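You operate a simulated robot arm through the tools that you are given. There is no shell and no other tool. Be economical: measure what you need, move in short steps, check, and stop when the job is done.

You run a simulated two-armed robot. Do the job below in one go: nothing can be reset, and whatever is moved stays where it is left.

TASK
Hold the orange panel and peel its blistered patch off, then coat the marked spot from the blue tin.
Fine: patch on the grey mat; clamp the panel before you coat; use the red brush, put it back and close the tin. Set down upright: red brush. A coat counts when it lies all over at full strength: go over it till it gets no stronger.

It is judged by the outcome, as a careful person would: the job done as asked, and still so three seconds after it is handed in. It fails if anything else is knocked over, pushed out of place, dropped, spilled or broken.

THE ROBOT
Two 6-joint arms with two-finger parallel grippers on one trunk, on a base that drives. Base frame: it is fixed to the floor where the robot stands at the start and does not move with it; the origin is under the middle of the robot, x ahead of it, y to its left, z up. Lengths are in m, angles in rad, forces in N, time in s.
The left shoulder is at the start at [0.07, 0.166, 1.432], the right one opposite. Places, roughly: black clamp [1.6, 0, 0.9]; black patch (8x8x3 cm) [0.5, -0.7, 0.8]; blower dial [0.6, -0.7, 0.9]; blower switch [0.6, -0.7, 0.9]; blue patch (8x8x3 cm) [0.4, -0.7, 0.8]; cream panel [1.25, 0, 0.75]; damper lever [0.8, -0.2, 1.1]; extractor switch [0.8, -0.1, 1]; green patch (9x7x3 cm) [0.6, -0.6, 0.5]; grey mat [0.5, 0.6, 0.8]; grey patch (8x8x3 cm) [0.5, -0.6, 0.8]; red clamp [0.7, 0.2, 0.9]; red patch (8x8x3 cm) [0.4, -0.6, 0.8]; yellow mini board [1.5, 0.5, 0.75]. Payload 3.91 kg a hand.
The TCP of each hand is the grasp point between the finger pads, 0.03 m short of the fingertips. In the tool frame z runs along the fingers and y along their closing line. The gripper opens to 0.11 m. The fingers are 0.02 m wide and 0.01 m thick; the gripper's body (0.048 by 0.112 m) begins 0.055 m behind the TCP.
Orientation is that of the tool frame in the base frame, as a unit quaternion [w, x, y, z]. With the fingers straight down and closing along the base's y, the tool's x points along the base's -x, its y along +y and its z along -z.

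THE INTERFACE
- The arms move only by the tool nudge_tool. It takes "left_rows", "right_rows" or both (then of equal length, played together; a hand with none holds still); each is a list of rows, each a list of 7 numbers: the finger opening in m, from 0 to 0.11, then the shift along the tool's x, y, z in m, then the turn, a rotation vector about the tool's x, y, z in rad. In form: [[gripper, dx, dy, dz, wx, wy, wz], ...]. A call has 1 to 20 rows; each row is the pose to reach, as a shift and turn from the pose commanded when the call began, along the tool's axes at that moment. Rows are played at 5 a second. More than 0.05 m and 0.15 rad between two rows, or a gripper value outside its range, and nothing of the call is played. Where a pose cannot be reached the arm comes as near as it can. A force on the tool above 40 N (or 10 N above the force at the start of the call, whichever is more), or a blocked arm, ends the call early, and 0.2 s more pass. Each finger travels about 0.108 m/s and halts on what it meets, pressing with about 23 N; the grip force reading is that of the motor and also rises with nothing between the fingers. The clock runs only during rows and for 0.2 s after the last one: add rows that repeat a pose to give the fingers time. It gives the time, the measured TCP pose, the force on the tool (base axes), the opening and the grip force at its end, in the units of the frame above (readings bear some noise), with the torque about the TCP (base axes, N m) and any sound that the robot's microphone picked up.
- Cameras (640 x 400 px; columns grow to the right, rows downward): "scene" is now at [0.1257, -0.0004, 1.6364]; the picture's right is [0.00, -1.00, 0.00], its down [-0.78, -0.00, -0.63] and it looks along [0.63, 0.00, -0.78] (base axes); focal length 272 px, centre (320, 200). "left" rides on the left gripper at [0.077, -0.007, -0.114] in its tool frame; the picture's right is [0.09, 1.00, 0.00], its down [-0.80, 0.07, -0.59] and it looks along [-0.59, 0.05, 0.80] (tool axes); focal length 270 px, centre (320, 200). "right" rides on the right gripper at [0.077, 0.007, -0.114] in its tool frame; the picture's right is [-0.09, 1.00, 0.00], its down [-0.80, -0.07, -0.59] and it looks along [-0.59, -0.05, 0.80] (tool axes); focal length 270 px, centre (320, 200). There is no depth. A picture from a camera that has moved, and an enlarged one, comes with that camera's place and axes in the base frame and with its lens.
- capture(camera): a new picture of that camera. No time passes.
- raise_lower(by): slides the trunk up (or, below 0, down) by that many m; the arms and the scene camera ride with it, the base frame stays. It gives what a move gives, with no picture.
- roll_base(legs): drives the robot by 1 to 6 legs, each [ahead, left, turn to the left] in m, m and rad, along the robot's own axes; the way and the turn of a leg run together, so that a leg with both is an arc; at most 1.5 m and 3.142 rad a leg. The arms and the cameras ride along, it lands a little off, and it stops where it bumps. It gives what a move gives.
- aim_head(pan, tilt): turns the head with the scene camera to pan (to the left, within 1.501 rad either way) and tilt (down, from -0.506 to 1.204), counted from straight ahead of the robot. It gives what a move gives.
- enlarge(camera, box): a new picture of the part [left, top, right, bottom] of that camera's present view, enlarged. No time passes.
- finish_job(): hands the job in; it is judged then, once.

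Go step by step. Nothing tells you exact positions but the pictures and the camera data: compare them with the known pose of the tool, close in by small moves and look again before you grip or let go. The budget is 120 turns and 100 pictures, counting those below and the enlarged ones. Unless the task says otherwise, let go and move clear before handing in.

The tools are called after "Emit:" as a command line: name --argument value ..., lists and objects as JSON in quotes. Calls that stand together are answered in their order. nudge_tool: Moves the arms, as the interface text tells. Its arguments: {"type":"object","properties":{"left_rows":{"type":"array","items":{"type":"array","items":{"type":"number"}}},"right_rows":{"type":"array","items":{"type":"array","items":{"type":"number"}}}},"required":[]} The other tools are called the same way: raise_lower (by) slides the trunk up or down; roll_base (legs) drives the base; aim_head (pan, tilt) turns the head that bears the scene camera; capture (camera) takes a picture; enlarge (camera, box) takes an enlarged picture of a part of a camera's view; finish_job () hands the job in.

At the start:

```text
t: 0.0
left_tool_pos: [0.5239, 0.339, 1.0]
left_tool_rot: [0.0, 0.0, 1.0, 0.001]
left_contact_force: [0.3, -0.6, -0.3]
left_wrist_torque: [0.05, -0.01, -0.02]
left_gripper_width: 0.11
left_grasp_force: 0.0
right_tool_pos: [0.7163, -0.078, 1.1127]
right_tool_rot: [-0.001, -0.001, 1.0, 0.001]
right_contact_force: [-1.0, -0.9, 0.9]
right_wrist_torque: [0.02, 0.01, 0.04]
right_gripper_width: 0.1101
right_grasp_force: 0.1
trunk travel left (down, up): [-0.927, 0.013]
robot x, y, heading: [0.0017, 0.0002, 0.003]
head pan, tilt: [0.003, 0.895]
```

scene: 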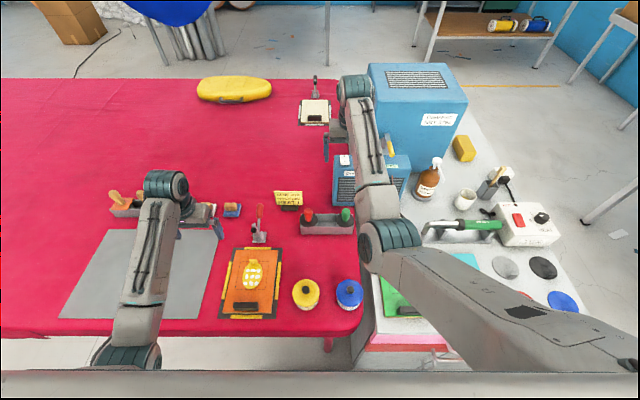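
right: 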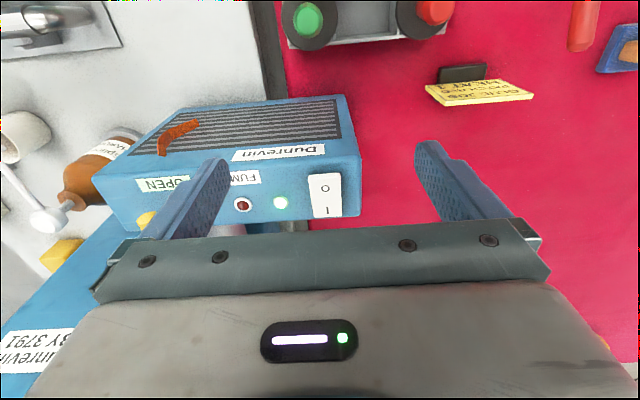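
left: 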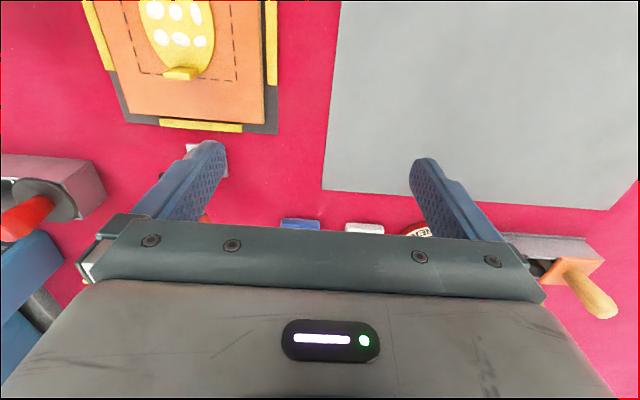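

I see the orange panel with a yellow blistered patch and a red clamp behind it, tins to its right, and the extractor box with labels. I will look closer at the details first.

Emit:
enlarge --camera "scene" --box '[210, 170, 370, 330]'

Emit:
enlarge --camera "scene" --box '[380, 150, 590, 320]'

Emit:
enlarge --camera "right" --box '[380, 0, 640, 160]'

Emit:
enlarge --camera "scene" --box '[90, 170, 250, 270]'

```text
2.50 times, centred on (290, 250) of scene
camera zoom: at [0.1257, -0.0004, 1.6364], right [0.0, -1.0, 0.0], down [-0.78, 0.0, -0.63], along [0.63, 0.0, -0.78], focal length 679 px, centre (395, 75)
```

zoom: 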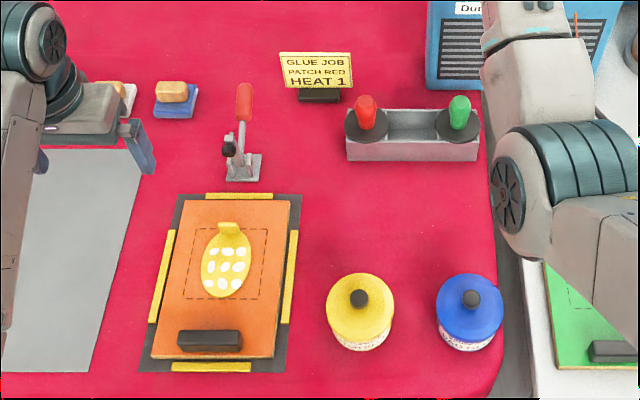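

```text
2.35 times, centred on (485, 235) of scene
camera zoom: at [0.1257, -0.0004, 1.6364], right [0.0, -1.0, 0.0], down [-0.78, 0.0, -0.63], along [0.63, 0.0, -0.78], focal length 639 px, centre (-68, 118)
```

zoom: 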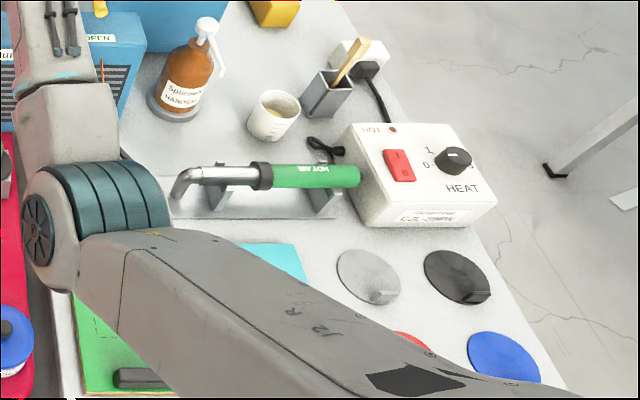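

```text
2.46 times, centred on (510, 80) of right
camera zoom: at [0.639, -0.0709, 1.2276], right [0.09, 1.0, 0.0], down [0.8, -0.07, 0.59], along [0.59, -0.05, -0.8], focal length 665 px, centre (-148, 495)
```

zoom: 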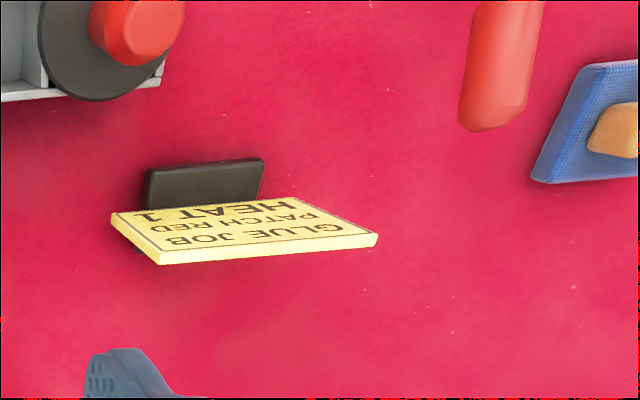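

```text
4.00 times, centred on (170, 220) of scene
camera zoom: at [0.1257, -0.0004, 1.6364], right [0.0, -1.0, 0.0], down [-0.78, 0.0, -0.63], along [0.63, 0.0, -0.78], focal length 1086 px, centre (920, 120)
```

zoom: 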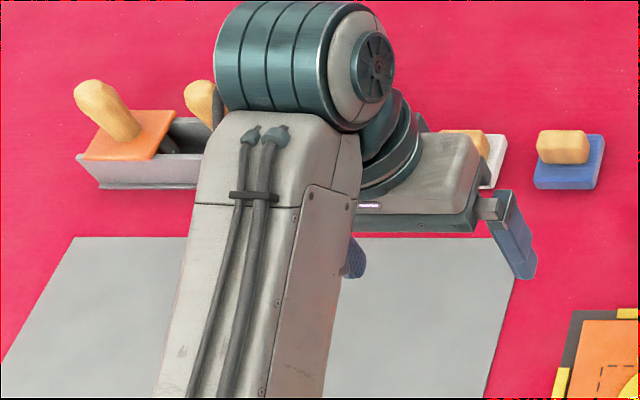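

The tins, brushes (red and green knobs in a tray) and clamp are clear enough; I'll read the small labels on the boxes, then move the arms for a free view.

Emit:
enlarge --camera "right" --box '[60, 80, 380, 280]'

Emit:
nudge_tool --right_rows '[[0.11, 0.04, -0.02, -0.02, 0, 0, 0], [0.11, 0.08, -0.05, -0.04, 0, 0, 0], [0.11, 0.12, -0.08, -0.05, 0, 0, 0], [0.11, 0.16, -0.11, -0.05, 0, 0, 0], [0.11, 0.2, -0.14, -0.05, 0, 0, 0], [0.11, 0.24, -0.16, -0.05, 0, 0, 0], [0.11, 0.28, -0.18, -0.05, 0, 0, 0]]' --left_rows '[[0.11, 0.04, 0.02, 0, 0, 0, 0], [0.11, 0.08, 0.04, 0, 0, 0, 0], [0.11, 0.12, 0.07, 0, 0, 0, 0], [0.11, 0.14, 0.11, 0, 0, 0, 0], [0.11, 0.14, 0.15, 0, 0, 0, 0], [0.11, 0.14, 0.19, 0, 0, 0, 0], [0.11, 0.14, 0.21, 0, 0, 0, 0]]'

Emit:
capture --camera "scene"

Emit:
capture --camera "left"

```text
2.00 times, centred on (220, 180) of right
camera zoom: at [0.639, -0.0709, 1.2276], right [0.09, 1.0, 0.0], down [0.8, -0.07, 0.59], along [0.59, -0.05, -0.8], focal length 541 px, centre (520, 240)
```

zoom: 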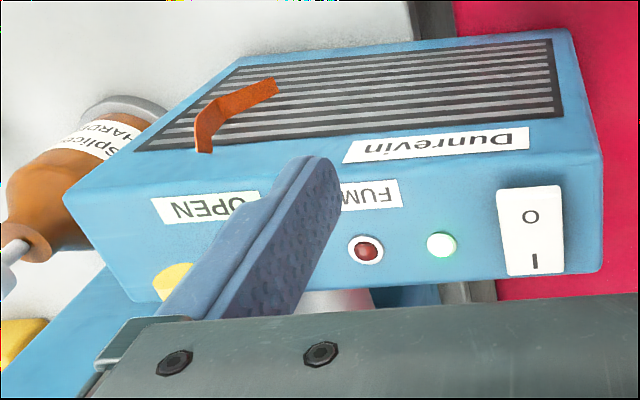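

```text
refused: row 2 steps farther than a row can; nothing moved
```

```text
91 pictures are left
camera scene: at [0.1257, -0.0004, 1.6364], right [0.0, -1.0, 0.0], down [-0.78, 0.0, -0.63], along [0.63, 0.0, -0.78], focal length 272 px, centre (320, 200)
```

scene: 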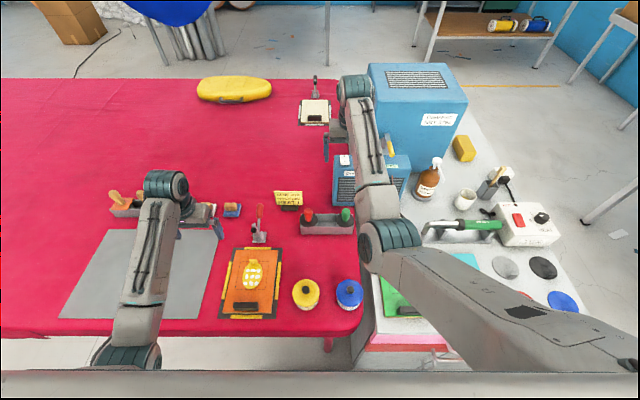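

```text
90 pictures are left
camera left: at [0.445, 0.3328, 1.114], right [-0.09, 1.0, 0.0], down [0.8, 0.07, 0.59], along [0.59, 0.05, -0.8], focal length 270 px, centre (320, 200)
```

left: 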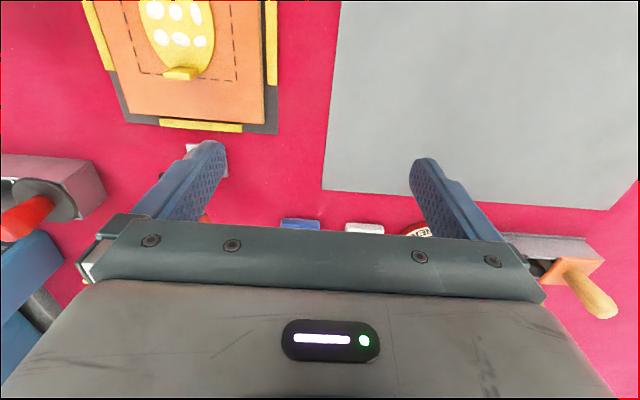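

The step was too long; I'll repeat the clearing move with smaller steps.

Emit:
nudge_tool --right_rows '[[0.11, 0.03, -0.02, -0.02, 0, 0, 0], [0.11, 0.06, -0.05, -0.04, 0, 0, 0], [0.11, 0.09, -0.08, -0.05, 0, 0, 0], [0.11, 0.12, -0.11, -0.05, 0, 0, 0], [0.11, 0.15, -0.14, -0.05, 0, 0, 0], [0.11, 0.19, -0.16, -0.05, 0, 0, 0], [0.11, 0.23, -0.18, -0.05, 0, 0, 0]]' --left_rows '[[0.11, 0.03, 0.02, 0, 0, 0, 0], [0.11, 0.06, 0.04, 0, 0, 0, 0], [0.11, 0.09, 0.07, 0, 0, 0, 0], [0.11, 0.12, 0.11, 0, 0, 0, 0], [0.11, 0.12, 0.15, 0, 0, 0, 0], [0.11, 0.12, 0.19, 0, 0, 0, 0], [0.11, 0.12, 0.21, 0, 0, 0, 0]]'

Emit:
capture --camera "scene"

Emit:
capture --camera "right"

```text
t: 1.6
left_tool_pos: [0.4, 0.5496, 1.0024]
left_tool_rot: [0.002, 0.0, 1.0, -0.001]
left_contact_force: [0.0, -0.1, 0.1]
left_wrist_torque: [0.01, 0.02, 0.03]
left_gripper_width: 0.11
left_grasp_force: 0.1
right_tool_pos: [0.5896, -0.2506, 1.0121]
right_tool_rot: [0.002, 0.0, 1.0, -0.001]
right_contact_force: [-1.1, 0.1, 0.3]
right_wrist_torque: [-0.01, -0.01, -0.03]
right_gripper_width: 0.11
right_grasp_force: 0.1
right hand out of reach, approached as far as the arm can: row 1, 2, 3, 4, 5, 6, 7
trunk travel left (down, up): [-0.927, 0.013]
robot x, y, heading: [-0.0003, 0.001, 0.003]
head pan, tilt: [0.003, 0.895]
```

```text
89 pictures are left
camera scene: at [0.1232, -0.001, 1.6367], right [0.0, -1.0, 0.0], down [-0.78, 0.0, -0.63], along [0.63, 0.0, -0.78], focal length 272 px, centre (320, 200)
```

scene: 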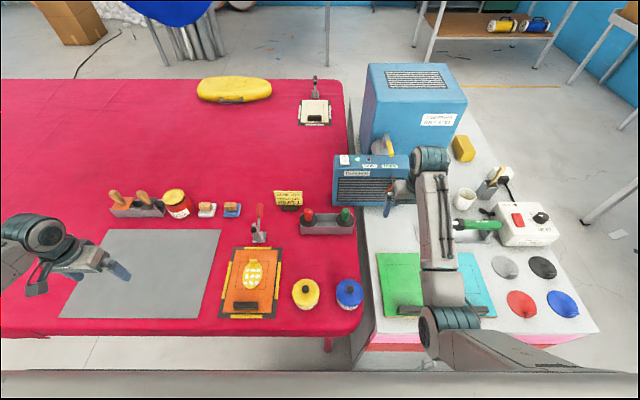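

```text
88 pictures are left
camera right: at [0.5124, -0.2438, 1.1267], right [0.09, 1.0, 0.0], down [0.8, -0.07, 0.6], along [0.6, -0.05, -0.8], focal length 270 px, centre (320, 200)
```

right: 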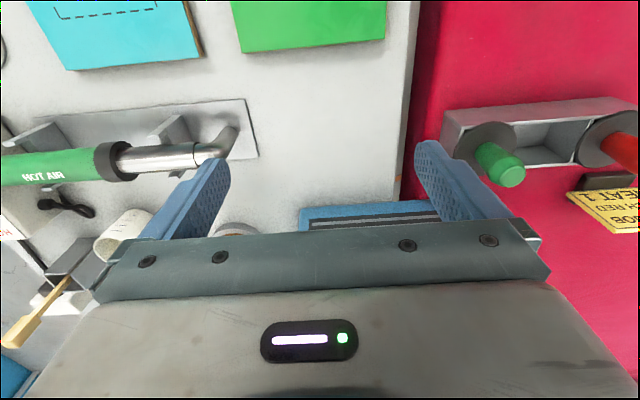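

Everything's visible now. Table top appears near z≈0.82 with brush knobs near z≈0.91; I'll shift the base 0.2 m left so the panel lies between both arms, then look again.

Emit:
roll_base --legs '[[0, 0.2, 0]]'

Emit:
capture --camera "scene"

Emit:
capture --camera "right"

Emit:
capture --camera "left"

```text
t: 3.2
left_tool_pos: [0.4039, 0.7364, 1.0031]
left_tool_rot: [0.0, 0.002, 1.0, 0.002]
left_contact_force: [0.0, -0.8, -0.2]
left_wrist_torque: [0.02, 0.02, -0.04]
left_gripper_width: 0.1101
left_grasp_force: 0.1
right_tool_pos: [0.5908, -0.0638, 1.0108]
right_tool_rot: [0.001, 0.001, 1.0, 0.0]
right_contact_force: [-0.6, -0.7, 0.4]
right_wrist_torque: [0.02, 0.0, 0.02]
right_gripper_width: 0.11
right_grasp_force: 0.0
trunk travel left (down, up): [-0.927, 0.013]
robot x, y, heading: [-0.0006, 0.1899, -0.007]
head pan, tilt: [0.003, 0.895]
```

```text
87 pictures are left
camera scene: at [0.1261, 0.1852, 1.6364], right [0.0, -1.0, 0.0], down [-0.78, 0.0, -0.63], along [0.63, 0.0, -0.78], focal length 272 px, centre (320, 200)
```

scene: 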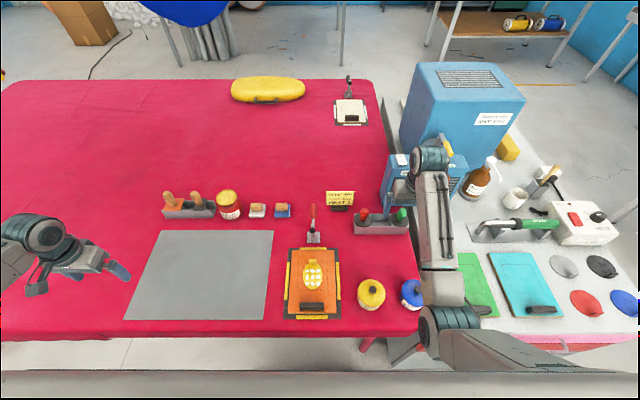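

```text
86 pictures are left
camera right: at [0.5139, -0.0574, 1.1253], right [0.09, 1.0, 0.0], down [0.8, -0.08, 0.6], along [0.59, -0.05, -0.8], focal length 270 px, centre (320, 200)
```

right: 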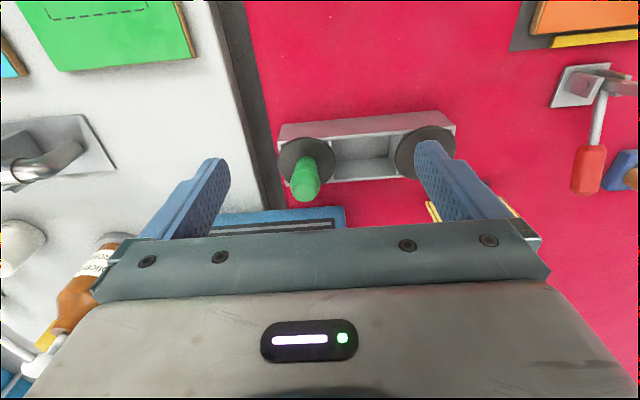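

```text
85 pictures are left
camera left: at [0.3259, 0.7297, 1.1169], right [-0.08, 1.0, 0.0], down [0.8, 0.07, 0.59], along [0.59, 0.05, -0.8], focal length 270 px, centre (320, 200)
```

left: 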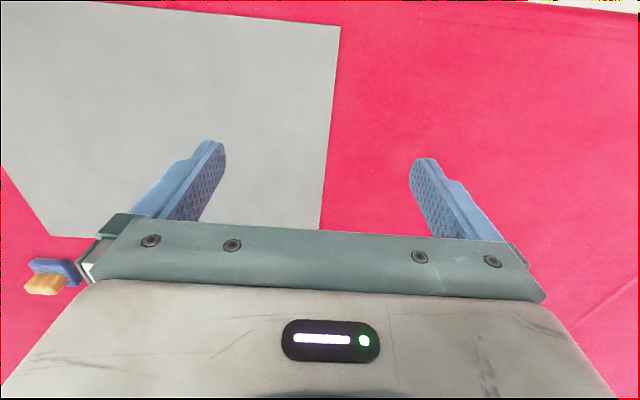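

I'll turn the left hand so its fingers close along base x (camera on the +y side) and bring it beside the panel for a close view.

Emit:
nudge_tool --left_rows '[[0.11, -0.004, -0.036, 0, 0, 0, 0.143], [0.11, -0.008, -0.071, 0, 0, 0, 0.286], [0.11, -0.013, -0.107, 0, 0, 0, 0.428], [0.11, -0.017, -0.142, 0, 0, 0, 0.571], [0.11, -0.021, -0.178, 0, 0, 0, 0.714], [0.11, -0.025, -0.213, 0, 0, 0, 0.857], [0.11, -0.029, -0.249, 0, 0, 0, 1.0], [0.11, -0.033, -0.284, 0, 0, 0, 1.142], [0.11, -0.038, -0.32, 0, 0, 0, 1.285], [0.11, -0.042, -0.356, 0, 0, 0, 1.428], [0.11, -0.046, -0.391, 0, 0, 0, 1.571]]'

Emit:
capture --camera "left"

Emit:
capture --camera "scene"

```text
t: 5.8
left_tool_pos: [0.4484, 0.3714, 0.9846]
left_tool_rot: [-0.022, 0.707, 0.706, 0.022]
left_contact_force: [-0.4, 0.4, -0.1]
left_wrist_torque: [-0.01, 0.01, 0.01]
left_gripper_width: 0.1101
left_grasp_force: 0.0
left hand out of reach, approached as far as the arm can: row 7, 8, 9, 10, 11
right_tool_pos: [0.5922, -0.0607, 1.0119]
right_tool_rot: [0.001, 0.002, 1.0, -0.001]
right_contact_force: [-0.5, 0.5, 0.1]
right_wrist_torque: [-0.01, 0.0, 0.01]
right_gripper_width: 0.1103
right_grasp_force: 0.0
trunk travel left (down, up): [-0.927, 0.013]
robot x, y, heading: [-0.001, 0.1895, 0.0]
head pan, tilt: [0.003, 0.895]
stopped in row 11 (left hand): the arm was blocked; the commanded pose is now the measured one
```

```text
84 pictures are left
camera left: at [0.4409, 0.4412, 1.1038], right [1.0, 0.09, 0.01], down [0.07, -0.84, 0.55], along [0.05, -0.54, -0.84], focal length 270 px, centre (320, 200)
```

left: 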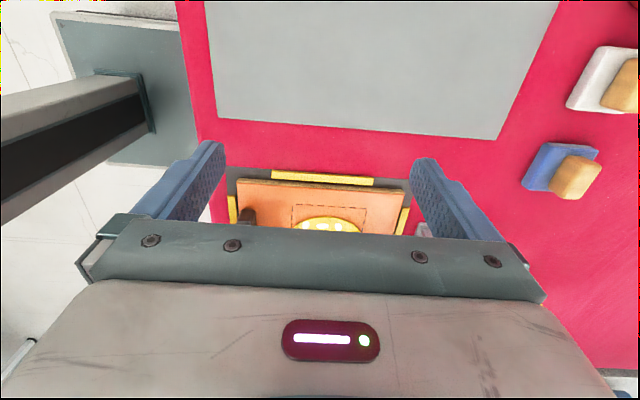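

```text
83 pictures are left
camera scene: at [0.1264, 0.1922, 1.6364], right [0.0, -1.0, 0.0], down [-0.78, 0.0, -0.63], along [0.63, 0.0, -0.78], focal length 272 px, centre (320, 200)
```

scene: 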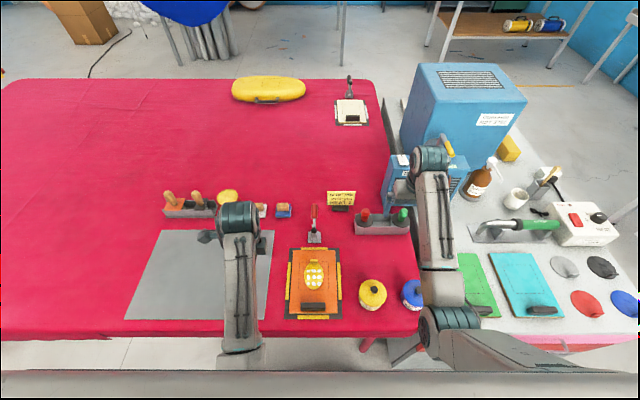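

The table top comes out at z≈0.82; the left arm is cramped this close in, so I'll back the base 0.1 m to give the arms a better working distance.

Emit:
roll_base --legs '[[-0.1, 0, 0]]'

Emit:
nudge_tool --left_rows '[[0.11, 0.03, 0.03, 0, 0, 0, 0], [0.11, 0.05, 0.05, 0, 0, 0, 0], [0.11, 0.05, 0.08, 0, 0, 0, 0], [0.11, 0.05, 0.1, -0.02, 0, 0, 0], [0.11, 0.05, 0.1, -0.03, 0, 0, 0]]'

Emit:
capture --camera "left"

Emit:
enlarge --camera "scene" --box '[270, 170, 430, 330]'

```text
t: 6.9
left_tool_pos: [0.3533, 0.3718, 0.9837]
left_tool_rot: [-0.022, 0.707, 0.707, 0.021]
left_contact_force: [0.7, 0.4, 0.2]
left_wrist_torque: [-0.03, 0.04, 0.02]
left_gripper_width: 0.1099
left_grasp_force: 0.0
right_tool_pos: [0.4967, -0.0598, 1.0108]
right_tool_rot: [0.0, 0.0, 1.0, 0.0]
right_contact_force: [0.1, -0.3, 0.1]
right_wrist_torque: [-0.01, 0.0, -0.01]
right_gripper_width: 0.1099
right_grasp_force: 0.0
trunk travel left (down, up): [-0.927, 0.013]
robot x, y, heading: [-0.0979, 0.1936, 0.003]
head pan, tilt: [0.003, 0.895]
```

```text
t: 8.1
left_tool_pos: [0.4581, 0.4194, 0.9978]
left_tool_rot: [-0.021, 0.706, 0.707, 0.023]
left_contact_force: [-0.1, 0.5, 0.8]
left_wrist_torque: [0.01, -0.02, -0.01]
left_gripper_width: 0.1101
left_grasp_force: 0.0
left hand out of reach, approached as far as the arm can: row 1, 2, 4, 5
right_tool_pos: [0.4943, -0.0585, 1.0114]
right_tool_rot: [0.001, 0.0, 1.0, -0.001]
right_contact_force: [-0.6, 0.2, -0.3]
right_wrist_torque: [-0.03, 0.01, -0.01]
right_gripper_width: 0.1101
right_grasp_force: 0.0
trunk travel left (down, up): [-0.927, 0.013]
robot x, y, heading: [-0.0986, 0.1944, -0.0]
head pan, tilt: [0.003, 0.895]
```

```text
82 pictures are left
camera left: at [0.4491, 0.4901, 1.1158], right [1.0, 0.09, 0.01], down [0.07, -0.84, 0.55], along [0.06, -0.54, -0.84], focal length 270 px, centre (320, 200)
```

left: 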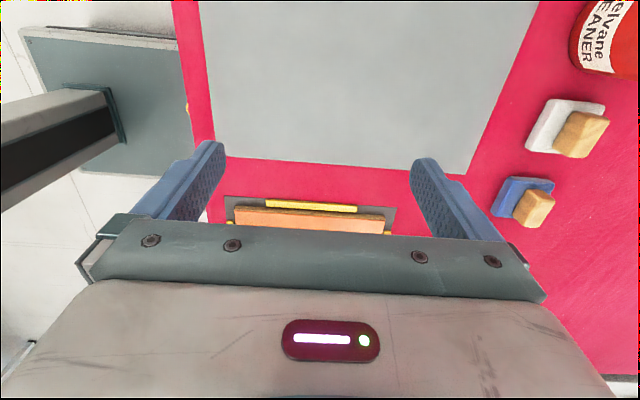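

```text
2.50 times, centred on (350, 250) of scene
camera zoom: at [0.0286, 0.1916, 1.6363], right [0.0, -1.0, 0.0], down [-0.78, 0.0, -0.63], along [0.63, 0.0, -0.78], focal length 679 px, centre (245, 75)
```

zoom: 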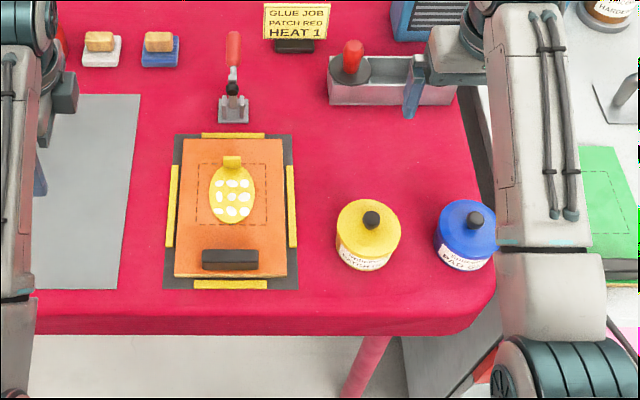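

The panel's centre is around (0.45, 0.21), the block at x≈0.375, the tab at x≈0.52 and the clamp at x≈0.62. I'll bring the right hand left for a view of the clamp and panel.

Emit:
nudge_tool --right_rows '[[0.11, 0, 0.04, 0, 0, 0, 0], [0.11, 0, 0.08, 0, 0, 0, 0], [0.11, 0, 0.12, 0, 0, 0, 0], [0.11, 0, 0.16, 0, 0, 0, 0], [0.11, 0, 0.2, 0, 0, 0, 0]]'

Emit:
capture --camera "right"

```text
t: 9.4
left_tool_pos: [0.456, 0.4195, 0.9971]
left_tool_rot: [-0.021, 0.707, 0.707, 0.023]
left_contact_force: [-0.3, 0.1, 0.3]
left_wrist_torque: [-0.01, -0.01, 0.0]
left_gripper_width: 0.1099
left_grasp_force: 0.2
right_tool_pos: [0.506, 0.0433, 0.9917]
right_tool_rot: [0.002, 0.034, 0.997, -0.07]
right_contact_force: [0.5, 0.0, 0.4]
right_wrist_torque: [0.02, 0.01, -0.02]
right_gripper_width: 0.11
right_grasp_force: 0.1
trunk travel left (down, up): [-0.927, 0.013]
robot x, y, heading: [-0.0994, 0.1909, 0.0]
head pan, tilt: [0.003, 0.895]
stopped in row 5 (right hand): the arm was blocked; the commanded pose is now the measured one
```

```text
80 pictures are left
camera right: at [0.429, 0.07, 1.103], right [0.15, 0.98, -0.14], down [0.8, -0.04, 0.6], along [0.59, -0.2, -0.78], focal length 270 px, centre (320, 200)
```

right: 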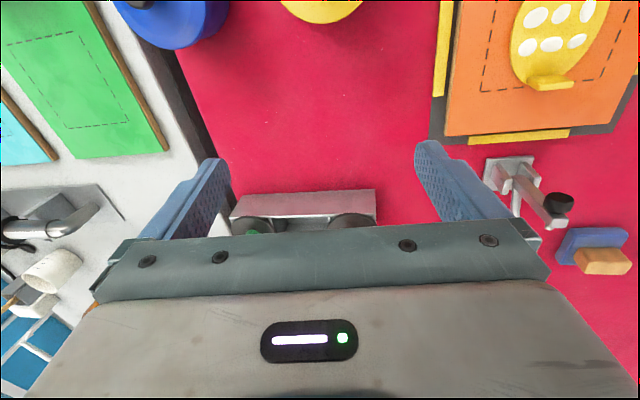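

The right hand got tilted at a joint limit. I can see the clamp is open (arm pointing to +x/away, handle up). I'll straighten the right hand and lower it, testing where it can reach.

Emit:
nudge_tool --right_rows '[[0.11, -0.01, 0, 0.02, -0.07, 0.002, -0.034], [0.11, -0.02, 0, 0.04, -0.14, 0.004, -0.068], [0.11, -0.03, 0.02, 0.04, -0.14, 0.004, -0.068], [0.11, -0.04, 0.05, 0.04, -0.14, 0.004, -0.068], [0.11, -0.04, 0.08, 0.04, -0.14, 0.004, -0.068]]'

Emit:
enlarge --camera "right" --box '[400, 0, 640, 240]'

```text
t: 10.6
left_tool_pos: [0.456, 0.4194, 0.997]
left_tool_rot: [-0.02, 0.706, 0.707, 0.022]
left_contact_force: [0.3, -1.1, 1.1]
left_wrist_torque: [-0.01, -0.02, 0.02]
left_gripper_width: 0.1102
left_grasp_force: 0.0
right_tool_pos: [0.5487, 0.1144, 0.9383]
right_tool_rot: [-0.002, -0.001, 1.0, 0.0]
right_contact_force: [-1.0, -0.5, -0.9]
right_wrist_torque: [0.0, 0.01, -0.02]
right_gripper_width: 0.1097
right_grasp_force: 0.1
trunk travel left (down, up): [-0.927, 0.013]
robot x, y, heading: [-0.0933, 0.1934, -0.003]
head pan, tilt: [0.003, 0.895]
```

```text
1.67 times, centred on (520, 120) of right
camera zoom: at [0.4725, 0.1209, 1.0528], right [0.09, 1.0, 0.0], down [0.8, -0.07, 0.59], along [0.59, -0.05, -0.81], focal length 450 px, centre (-13, 333)
```

zoom: 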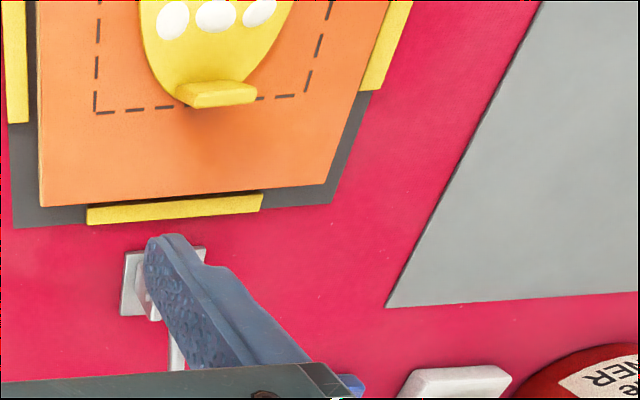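

The right hand reaches fine at this distance. I'll shift it right a little to uncover the clamp.

Emit:
nudge_tool --right_rows '[[0.11, 0, -0.03, -0.01, 0, 0, 0], [0.11, 0, -0.06, -0.02, 0, 0, 0], [0.11, 0, -0.08, -0.03, 0, 0, 0]]'

Emit:
enlarge --camera "right" --box '[400, 0, 640, 240]'

Emit:
enlarge --camera "scene" --box '[285, 170, 345, 220]'

```text
t: 11.4
left_tool_pos: [0.4567, 0.4189, 0.9978]
left_tool_rot: [-0.02, 0.707, 0.707, 0.023]
left_contact_force: [-0.8, -0.1, 0.5]
left_wrist_torque: [0.01, 0.03, 0.03]
left_gripper_width: 0.1097
left_grasp_force: 0.1
right_tool_pos: [0.5479, 0.0351, 0.9696]
right_tool_rot: [-0.002, -0.002, 1.0, 0.001]
right_contact_force: [0.1, -0.8, 0.2]
right_wrist_torque: [0.0, -0.01, -0.01]
right_gripper_width: 0.11
right_grasp_force: 0.0
trunk travel left (down, up): [-0.927, 0.013]
robot x, y, heading: [-0.0973, 0.1884, -0.001]
head pan, tilt: [0.003, 0.895]
```

```text
1.67 times, centred on (520, 120) of right
camera zoom: at [0.4721, 0.0417, 1.0835], right [0.09, 1.0, 0.0], down [0.8, -0.07, 0.59], along [0.59, -0.05, -0.81], focal length 450 px, centre (-13, 333)
```

zoom: 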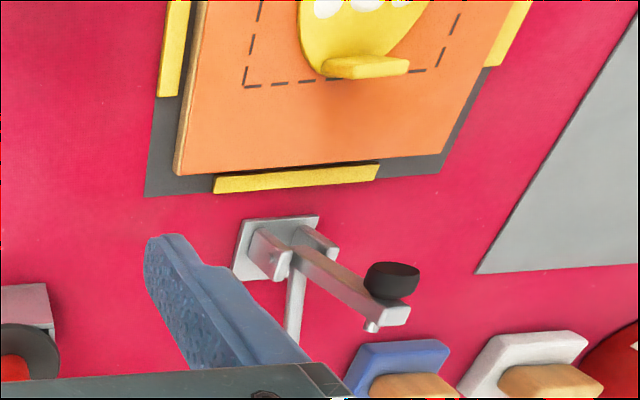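

```text
8.00 times, centred on (315, 195) of scene
camera zoom: at [0.0276, 0.1899, 1.6364], right [0.0, -1.0, 0.0], down [-0.78, 0.0, -0.63], along [0.63, 0.0, -0.78], focal length 2173 px, centre (360, 240)
```

zoom: 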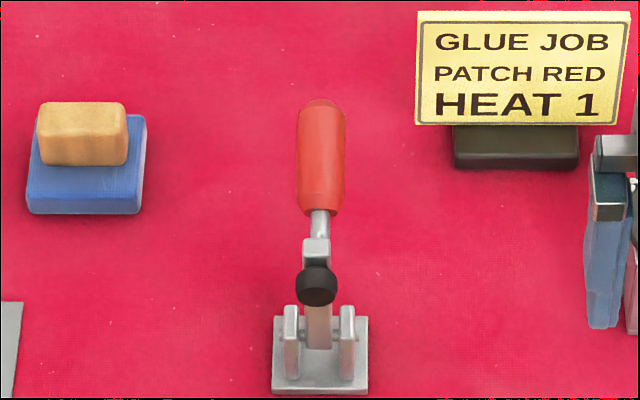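

Clamp understood: it's open with its arm upright and the red handle laid back (+x); lifting the handle up and towards me swings the arm down onto the panel's far margin. I'll back off another 0.08 m for reach, then put the right hand above the black block.

Emit:
roll_base --legs '[[-0.08, 0, 0]]'

Emit:
nudge_tool --right_rows '[[0.11, 0.02, 0.03, 0, 0, 0, 0], [0.11, 0.04, 0.07, 0.01, 0, 0, 0], [0.11, 0.06, 0.11, 0.02, 0, 0, 0], [0.11, 0.08, 0.15, 0.03, 0, 0, 0], [0.11, 0.09, 0.175, 0.04, 0, 0, 0]]'

Emit:
capture --camera "right"

Emit:
capture --camera "scene"

```text
t: 12.5
left_tool_pos: [0.3855, 0.4181, 0.9944]
left_tool_rot: [-0.022, 0.707, 0.706, 0.02]
left_contact_force: [-0.6, 0.8, -1.0]
left_wrist_torque: [0.01, 0.01, 0.0]
left_gripper_width: 0.1099
left_grasp_force: 0.0
right_tool_pos: [0.4758, 0.0351, 0.9657]
right_tool_rot: [-0.005, 0.0, 1.0, 0.0]
right_contact_force: [0.2, 0.4, 0.1]
right_wrist_torque: [0.01, 0.03, -0.02]
right_gripper_width: 0.1101
right_grasp_force: 0.0
trunk travel left (down, up): [-0.927, 0.013]
robot x, y, heading: [-0.1756, 0.191, -0.001]
head pan, tilt: [0.003, 0.895]
```

```text
t: 13.5
left_tool_pos: [0.3793, 0.4177, 0.9979]
left_tool_rot: [-0.021, 0.708, 0.706, 0.023]
left_contact_force: [-0.4, -0.2, 0.2]
left_wrist_torque: [0.02, 0.02, -0.01]
left_gripper_width: 0.1101
left_grasp_force: 0.0
right_tool_pos: [0.4553, 0.0568, 0.9604]
right_tool_rot: [0.041, 0.029, 0.996, -0.067]
right_contact_force: [0.5, 0.0, -0.2]
right_wrist_torque: [0.0, -0.01, 0.01]
right_gripper_width: 0.1098
right_grasp_force: 0.0
right hand out of reach, approached as far as the arm can: row 4
trunk travel left (down, up): [-0.927, 0.013]
robot x, y, heading: [-0.1734, 0.1861, -0.007]
head pan, tilt: [0.003, 0.895]
stopped in row 4 (right hand): the arm was blocked; the commanded pose is now the measured one
```

```text
76 pictures are left
camera right: at [0.3702, 0.0824, 1.066], right [0.15, 0.98, -0.12], down [0.75, -0.03, 0.67], along [0.65, -0.19, -0.74], focal length 270 px, centre (320, 200)
```

right: 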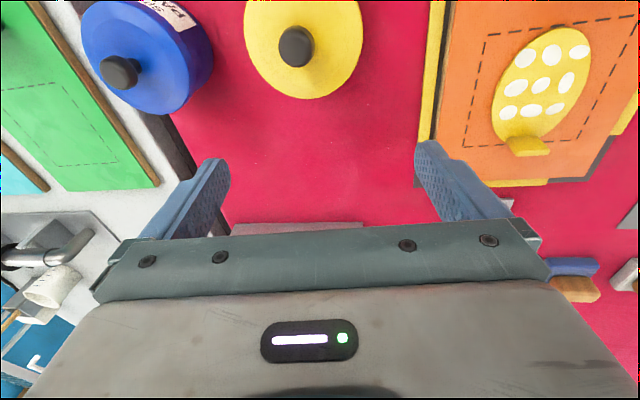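

```text
75 pictures are left
camera scene: at [-0.0499, 0.1903, 1.6364], right [0.0, -1.0, 0.0], down [-0.78, 0.0, -0.63], along [0.63, 0.0, -0.78], focal length 272 px, centre (320, 200)
```

scene: 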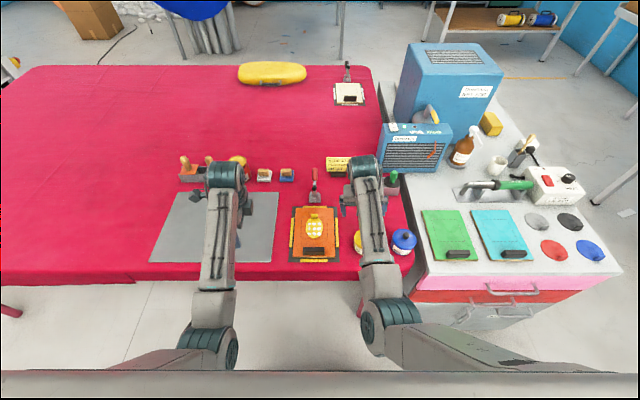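

The arms' usable ring at this height seems to be roughly 0.54–0.80 m from the axis, so I'll straighten the right hand, back off 0.05 m more and approach the block lower.

Emit:
nudge_tool --right_rows '[[0.11, -0.02, 0.01, 0, -0.067, 0.041, -0.029], [0.11, -0.05, 0.02, 0, -0.134, 0.082, -0.058], [0.11, -0.05, 0.04, 0.005, -0.134, 0.082, -0.058]]'

Emit:
roll_base --legs '[[-0.05, 0, 0]]'

Emit:
capture --camera "right"

```text
t: 14.3
left_tool_pos: [0.3805, 0.4182, 0.9985]
left_tool_rot: [-0.02, 0.707, 0.706, 0.022]
left_contact_force: [0.0, 0.1, -0.1]
left_wrist_torque: [0.0, -0.02, -0.02]
left_gripper_width: 0.1101
left_grasp_force: 0.0
right_tool_pos: [0.5057, 0.0981, 0.9552]
right_tool_rot: [-0.001, 0.0, 1.0, 0.002]
right_contact_force: [-0.7, -0.1, -0.1]
right_wrist_torque: [0.02, 0.0, 0.0]
right_gripper_width: 0.1099
right_grasp_force: 0.0
trunk travel left (down, up): [-0.927, 0.013]
robot x, y, heading: [-0.1733, 0.1909, -0.002]
head pan, tilt: [0.003, 0.895]
```

```text
t: 15.2
left_tool_pos: [0.3385, 0.4187, 0.9918]
left_tool_rot: [-0.023, 0.707, 0.706, 0.021]
left_contact_force: [0.4, -0.1, 0.2]
left_wrist_torque: [0.0, 0.02, -0.03]
left_gripper_width: 0.11
left_grasp_force: 0.0
right_tool_pos: [0.4654, 0.0978, 0.9486]
right_tool_rot: [-0.004, -0.002, 1.0, 0.002]
right_contact_force: [0.3, 0.0, -1.1]
right_wrist_torque: [-0.02, 0.08, 0.01]
right_gripper_width: 0.11
right_grasp_force: 0.1
trunk travel left (down, up): [-0.927, 0.013]
robot x, y, heading: [-0.2256, 0.1893, 0.003]
head pan, tilt: [0.003, 0.895]
```

```text
74 pictures are left
camera right: at [0.3892, 0.1029, 1.0635], right [0.09, 1.0, 0.0], down [0.81, -0.07, 0.59], along [0.58, -0.05, -0.81], focal length 270 px, centre (320, 200)
```

right: 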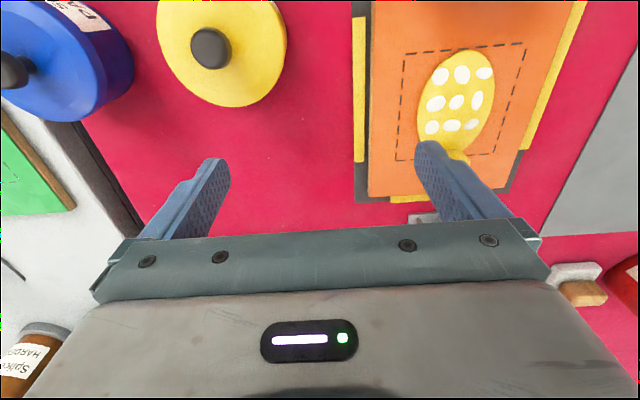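

Now moving the right hand above the black block in short steps, lowering as it comes nearer.

Emit:
nudge_tool --right_rows '[[0.11, 0.0, 0.04, 0.01, 0, 0, 0], [0.11, 0.0, 0.08, 0.02, 0, 0, 0], [0.11, 0.02, 0.11, 0.03, 0, 0, 0], [0.11, 0.05, 0.112, 0.04, 0, 0, 0], [0.11, 0.075, 0.112, 0.05, 0, 0, 0]]'

Emit:
capture --camera "right"

Emit:
enlarge --camera "scene" --box '[240, 140, 420, 280]'

```text
t: 16.6
left_tool_pos: [0.331, 0.4193, 0.9972]
left_tool_rot: [-0.019, 0.707, 0.707, 0.022]
left_contact_force: [-0.8, -0.5, -0.2]
left_wrist_torque: [0.0, 0.0, -0.01]
left_gripper_width: 0.1101
left_grasp_force: 0.1
right_tool_pos: [0.433, 0.1161, 0.9081]
right_tool_rot: [0.026, 0.026, 0.998, -0.045]
right_contact_force: [-0.2, -0.5, 0.6]
right_wrist_torque: [0.0, -0.01, -0.01]
right_gripper_width: 0.1099
right_grasp_force: 0.0
right hand out of reach, approached as far as the arm can: row 4, 5
trunk travel left (down, up): [-0.927, 0.013]
robot x, y, heading: [-0.2219, 0.1928, 0.007]
head pan, tilt: [0.003, 0.895]
stopped in row 5 (right hand): the arm was blocked; the commanded pose is now the measured one
```

```text
73 pictures are left
camera right: at [0.35, 0.1365, 1.0166], right [0.14, 0.99, -0.08], down [0.77, -0.06, 0.64], along [0.63, -0.15, -0.76], focal length 270 px, centre (320, 200)
```

right: 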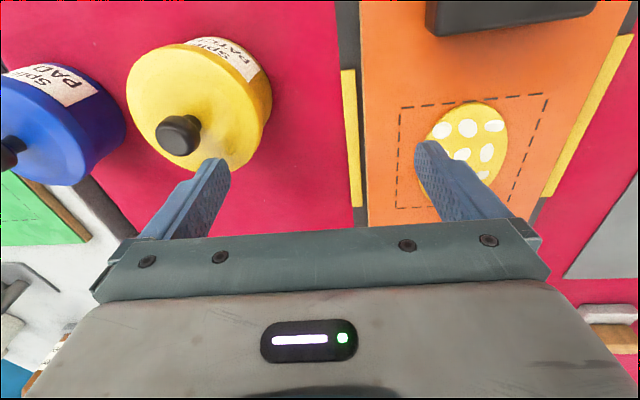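

```text
2.86 times, centred on (330, 210) of scene
camera zoom: at [-0.0975, 0.1918, 1.6364], right [0.0, -1.0, 0.0], down [-0.78, 0.0, -0.63], along [0.63, 0.0, -0.78], focal length 776 px, centre (291, 171)
```

zoom: 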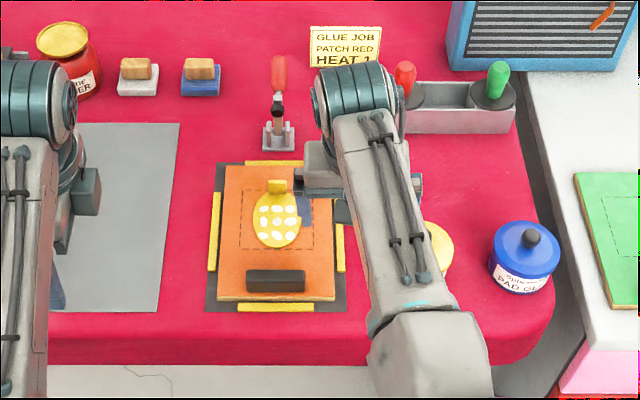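

The right finger is close to the yellow tin, so I'll raise and straighten first, then test whether yawing the hand (camera inward) extends its reach to the left.

Emit:
nudge_tool --right_rows '[[0.11, -0.01, 0.01, -0.03, -0.05, 0.03, -0.03], [0.11, -0.04, 0.02, -0.04, -0.09, 0.052, -0.052], [0.11, -0.05, 0.02, -0.04, -0.09, 0.052, -0.052]]'

Emit:
nudge_tool --right_rows '[[0.11, 0, 0, 0, 0, 0, 0.14], [0.11, 0, 0, 0, 0, 0, 0.28], [0.11, 0, 0, 0, 0, 0, 0.42], [0.11, 0, 0, 0, 0, 0, 0.56], [0.11, 0, 0, 0, 0, 0, 0.7], [0.11, 0, 0, 0, 0, 0, 0.84], [0.11, 0, 0.03, 0, 0, 0, 0.84], [0.11, 0, 0.06, 0.01, 0, 0, 0.84], [0.11, 0.03, 0.07, 0.02, 0, 0, 0.84], [0.11, 0.06, 0.07, 0.03, 0, 0, 0.84]]'

```text
t: 17.4
left_tool_pos: [0.3328, 0.4183, 0.998]
left_tool_rot: [-0.02, 0.707, 0.706, 0.023]
left_contact_force: [-0.9, 0.5, -0.5]
left_wrist_torque: [0.01, -0.01, 0.02]
left_gripper_width: 0.1098
left_grasp_force: 0.0
right_tool_pos: [0.4808, 0.1401, 0.9475]
right_tool_rot: [-0.003, -0.002, 1.0, 0.003]
right_contact_force: [-0.1, 0.4, -0.9]
right_wrist_torque: [-0.02, 0.02, 0.03]
right_gripper_width: 0.11
right_grasp_force: 0.0
trunk travel left (down, up): [-0.927, 0.013]
robot x, y, heading: [-0.2224, 0.1905, -0.003]
head pan, tilt: [0.003, 0.895]
```

```text
t: 19.8
left_tool_pos: [0.3328, 0.4187, 0.9969]
left_tool_rot: [-0.021, 0.707, 0.706, 0.023]
left_contact_force: [0.4, -0.7, 0.2]
left_wrist_torque: [-0.02, 0.01, -0.03]
left_gripper_width: 0.1102
left_grasp_force: 0.0
right_tool_pos: [0.4524, 0.1561, 0.9275]
right_tool_rot: [0.027, 0.425, 0.905, -0.016]
right_contact_force: [0.5, 0.2, -0.5]
right_wrist_torque: [-0.07, 0.02, 0.01]
right_gripper_width: 0.1101
right_grasp_force: 0.1
trunk travel left (down, up): [-0.927, 0.013]
robot x, y, heading: [-0.2223, 0.1904, -0.005]
head pan, tilt: [0.003, 0.895]
stopped in row 10 (right hand): the arm was blocked; the commanded pose is now the measured one
```

The inward shoulder limit stops either hand crossing the midline, so I'll stand obliquely: base shifted left and turned 45° right, making block and tab side by side for the two hands.

Emit:
roll_base --legs '[[0, 0.5, 0], [0, 0, -0.785]]'

Emit:
capture --camera "scene"

```text
t: 24.8
left_tool_pos: [0.329, 0.4424, 0.9966]
left_tool_rot: [-0.01, 0.926, 0.377, 0.029]
left_contact_force: [0.1, 0.0, 0.6]
left_wrist_torque: [-0.02, -0.03, -0.04]
left_gripper_width: 0.1101
left_grasp_force: 0.0
right_tool_pos: [0.2254, 0.1727, 0.9248]
right_tool_rot: [0.018, 0.743, 0.669, -0.025]
right_contact_force: [-0.1, -0.2, 0.2]
right_wrist_torque: [0.0, -0.01, 0.0]
right_gripper_width: 0.11
right_grasp_force: 0.1
trunk travel left (down, up): [-0.927, 0.013]
robot x, y, heading: [-0.2228, 0.6785, -0.798]
head pan, tilt: [0.003, 0.895]
```

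```text
71 pictures are left
camera scene: at [-0.1327, 0.5892, 1.6364], right [-0.71, -0.7, 0.0], down [-0.55, 0.56, -0.63], along [0.44, -0.45, -0.78], focal length 272 px, centre (320, 200)
```

scene: 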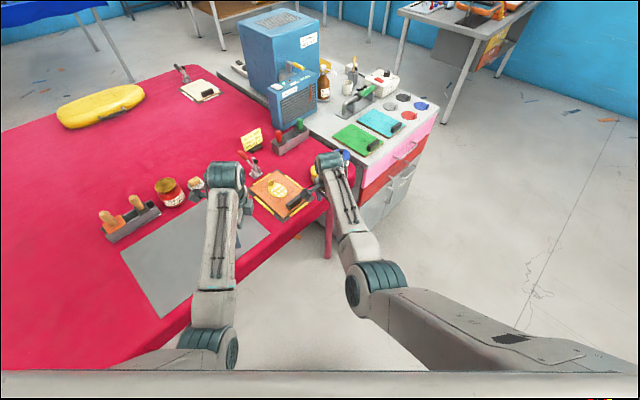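

The base turned as planned. Now I drive the last bit so the panel is about 0.68 m ahead.

Emit:
roll_base --legs '[[0.122, 0.141, 0]]'

Emit:
capture --camera "right"

Emit:
enlarge --camera "scene" --box '[220, 110, 380, 230]'

```text
t: 26.3
left_tool_pos: [0.5102, 0.4494, 0.9989]
left_tool_rot: [-0.01, 0.926, 0.375, 0.03]
left_contact_force: [0.7, 0.7, -0.1]
left_wrist_torque: [0.01, 0.0, 0.01]
left_gripper_width: 0.1101
left_grasp_force: 0.1
right_tool_pos: [0.4056, 0.1814, 0.9268]
right_tool_rot: [0.018, 0.744, 0.668, -0.023]
right_contact_force: [-0.3, -0.2, 0.7]
right_wrist_torque: [-0.03, -0.05, -0.02]
right_gripper_width: 0.1099
right_grasp_force: 0.0
trunk travel left (down, up): [-0.927, 0.013]
robot x, y, heading: [-0.0369, 0.6905, -0.803]
head pan, tilt: [0.003, 0.895]
```

```text
70 pictures are left
camera right: at [0.4221, 0.2636, 1.0354], right [0.98, -0.2, 0.0], down [-0.15, -0.75, 0.64], along [-0.12, -0.63, -0.77], focal length 270 px, centre (320, 200)
```

right: 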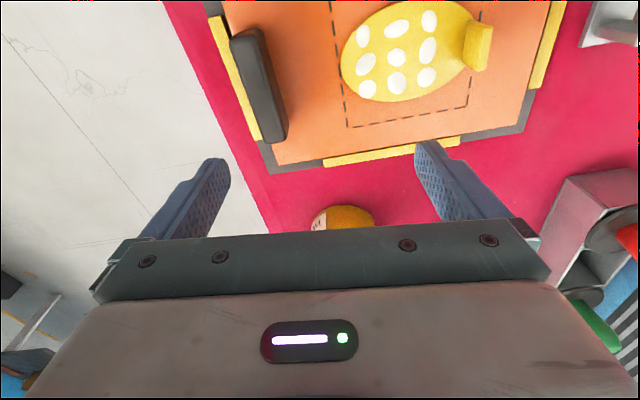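

```text
3.33 times, centred on (300, 170) of scene
camera zoom: at [0.0469, 0.5991, 1.6367], right [-0.72, -0.7, 0.0], down [-0.54, 0.56, -0.63], along [0.44, -0.45, -0.78], focal length 905 px, centre (387, 300)
```

zoom: 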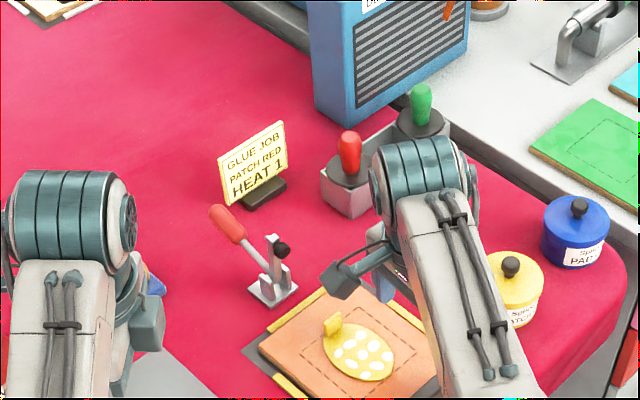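

Now a good side view: the block runs along base y, the tab stands upright at the far end. I'll align the right hand's fingers along base x, lean it slightly outward, and bring it above the block with partial opening.

Emit:
nudge_tool --right_rows '[[0.11, 0.003, -0.005, 0, 0, 0.1, -0.04], [0.09, 0.006, -0.01, 0, 0, 0.2, -0.08], [0.07, 0.015, -0.02, 0, 0, 0.26, -0.108], [0.06, 0.0251, -0.0335, 0, 0, 0.26, -0.108], [0.06, 0.0251, -0.0335, 0, 0, 0.26, -0.108]]'

Emit:
capture --camera "right"

Emit:
enlarge --camera "scene" --box '[220, 130, 380, 250]'

```text
t: 27.5
left_tool_pos: [0.5128, 0.4498, 0.9979]
left_tool_rot: [-0.009, 0.926, 0.375, 0.029]
left_contact_force: [0.5, -0.3, 1.3]
left_wrist_torque: [-0.01, 0.01, -0.02]
left_gripper_width: 0.1099
left_grasp_force: 0.0
right_tool_pos: [0.378, 0.2091, 0.9239]
right_tool_rot: [-0.071, 0.704, 0.703, 0.071]
right_contact_force: [-0.5, -0.1, -0.5]
right_wrist_torque: [-0.01, 0.0, 0.0]
right_gripper_width: 0.0599
right_grasp_force: 0.1
trunk travel left (down, up): [-0.927, 0.013]
robot x, y, heading: [-0.0353, 0.6875, -0.803]
head pan, tilt: [0.003, 0.895]
```

```text
68 pictures are left
camera right: at [0.3843, 0.2615, 1.0505], right [1.0, -0.09, -0.02], down [-0.07, -0.9, 0.42], along [-0.05, -0.42, -0.91], focal length 270 px, centre (320, 200)
```

right: 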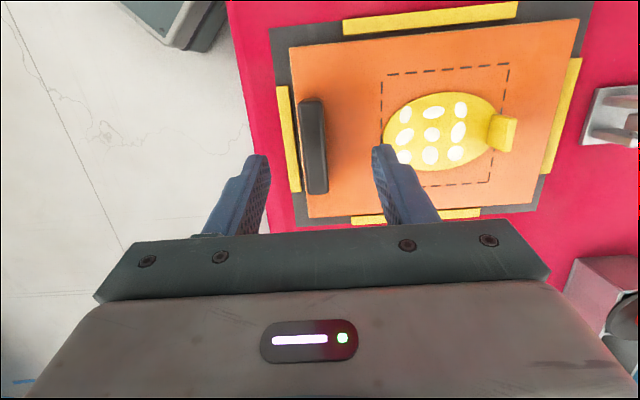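

```text
3.33 times, centred on (300, 190) of scene
camera zoom: at [0.051, 0.5987, 1.6364], right [-0.72, -0.7, 0.0], down [-0.54, 0.56, -0.63], along [0.44, -0.45, -0.78], focal length 905 px, centre (387, 233)
```

zoom: 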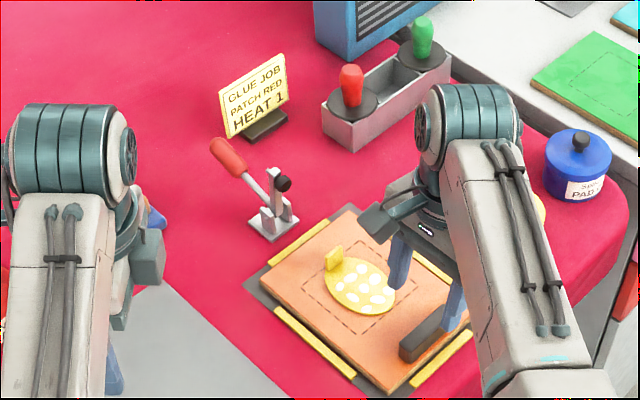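

Right hand is neatly above the block (x≈0.373, y≈0.21). I lower it so the tips stop just above the panel, then close.

Emit:
nudge_tool --right_rows '[[0.06, -0.003, -0.004, 0.015, 0, 0, 0], [0.06, -0.006, -0.004, 0.03, 0, 0, 0], [0.06, -0.0092, -0.004, 0.044, 0, 0, 0], [0.06, -0.0092, -0.004, 0.044, 0, 0, 0]]'

Emit:
capture --camera "right"

Emit:
enlarge --camera "scene" --box '[280, 160, 360, 220]'

```text
t: 28.5
left_tool_pos: [0.5134, 0.4498, 0.9971]
left_tool_rot: [-0.01, 0.927, 0.375, 0.029]
left_contact_force: [-0.6, 0.2, -0.3]
left_wrist_torque: [0.03, -0.01, 0.0]
left_gripper_width: 0.1101
left_grasp_force: 0.0
right_tool_pos: [0.3756, 0.2089, 0.8796]
right_tool_rot: [-0.07, 0.704, 0.703, 0.071]
right_contact_force: [-0.7, 0.7, -0.4]
right_wrist_torque: [0.0, -0.01, -0.01]
right_gripper_width: 0.0597
right_grasp_force: 0.0
trunk travel left (down, up): [-0.927, 0.013]
robot x, y, heading: [-0.035, 0.6912, -0.805]
head pan, tilt: [0.003, 0.895]
```

```text
66 pictures are left
camera right: at [0.3817, 0.2615, 1.0058], right [1.0, -0.09, -0.02], down [-0.07, -0.9, 0.42], along [-0.05, -0.42, -0.91], focal length 270 px, centre (320, 200)
```

right: 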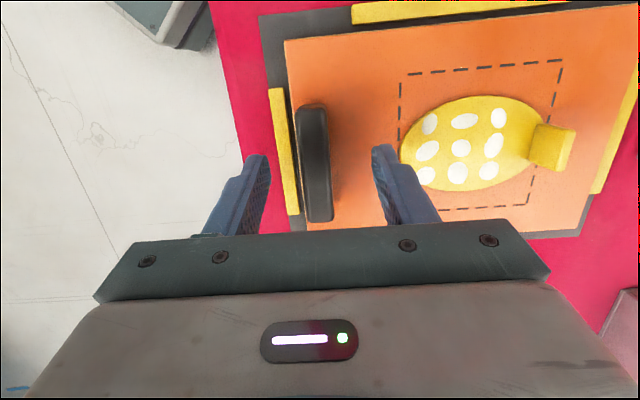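

```text
6.67 times, centred on (320, 190) of scene
camera zoom: at [0.0514, 0.5994, 1.6364], right [-0.72, -0.7, 0.0], down [-0.54, 0.56, -0.63], along [0.44, -0.45, -0.78], focal length 1811 px, centre (320, 267)
```

zoom: 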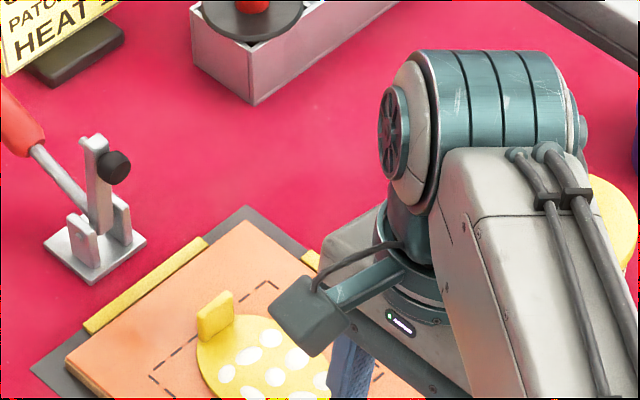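

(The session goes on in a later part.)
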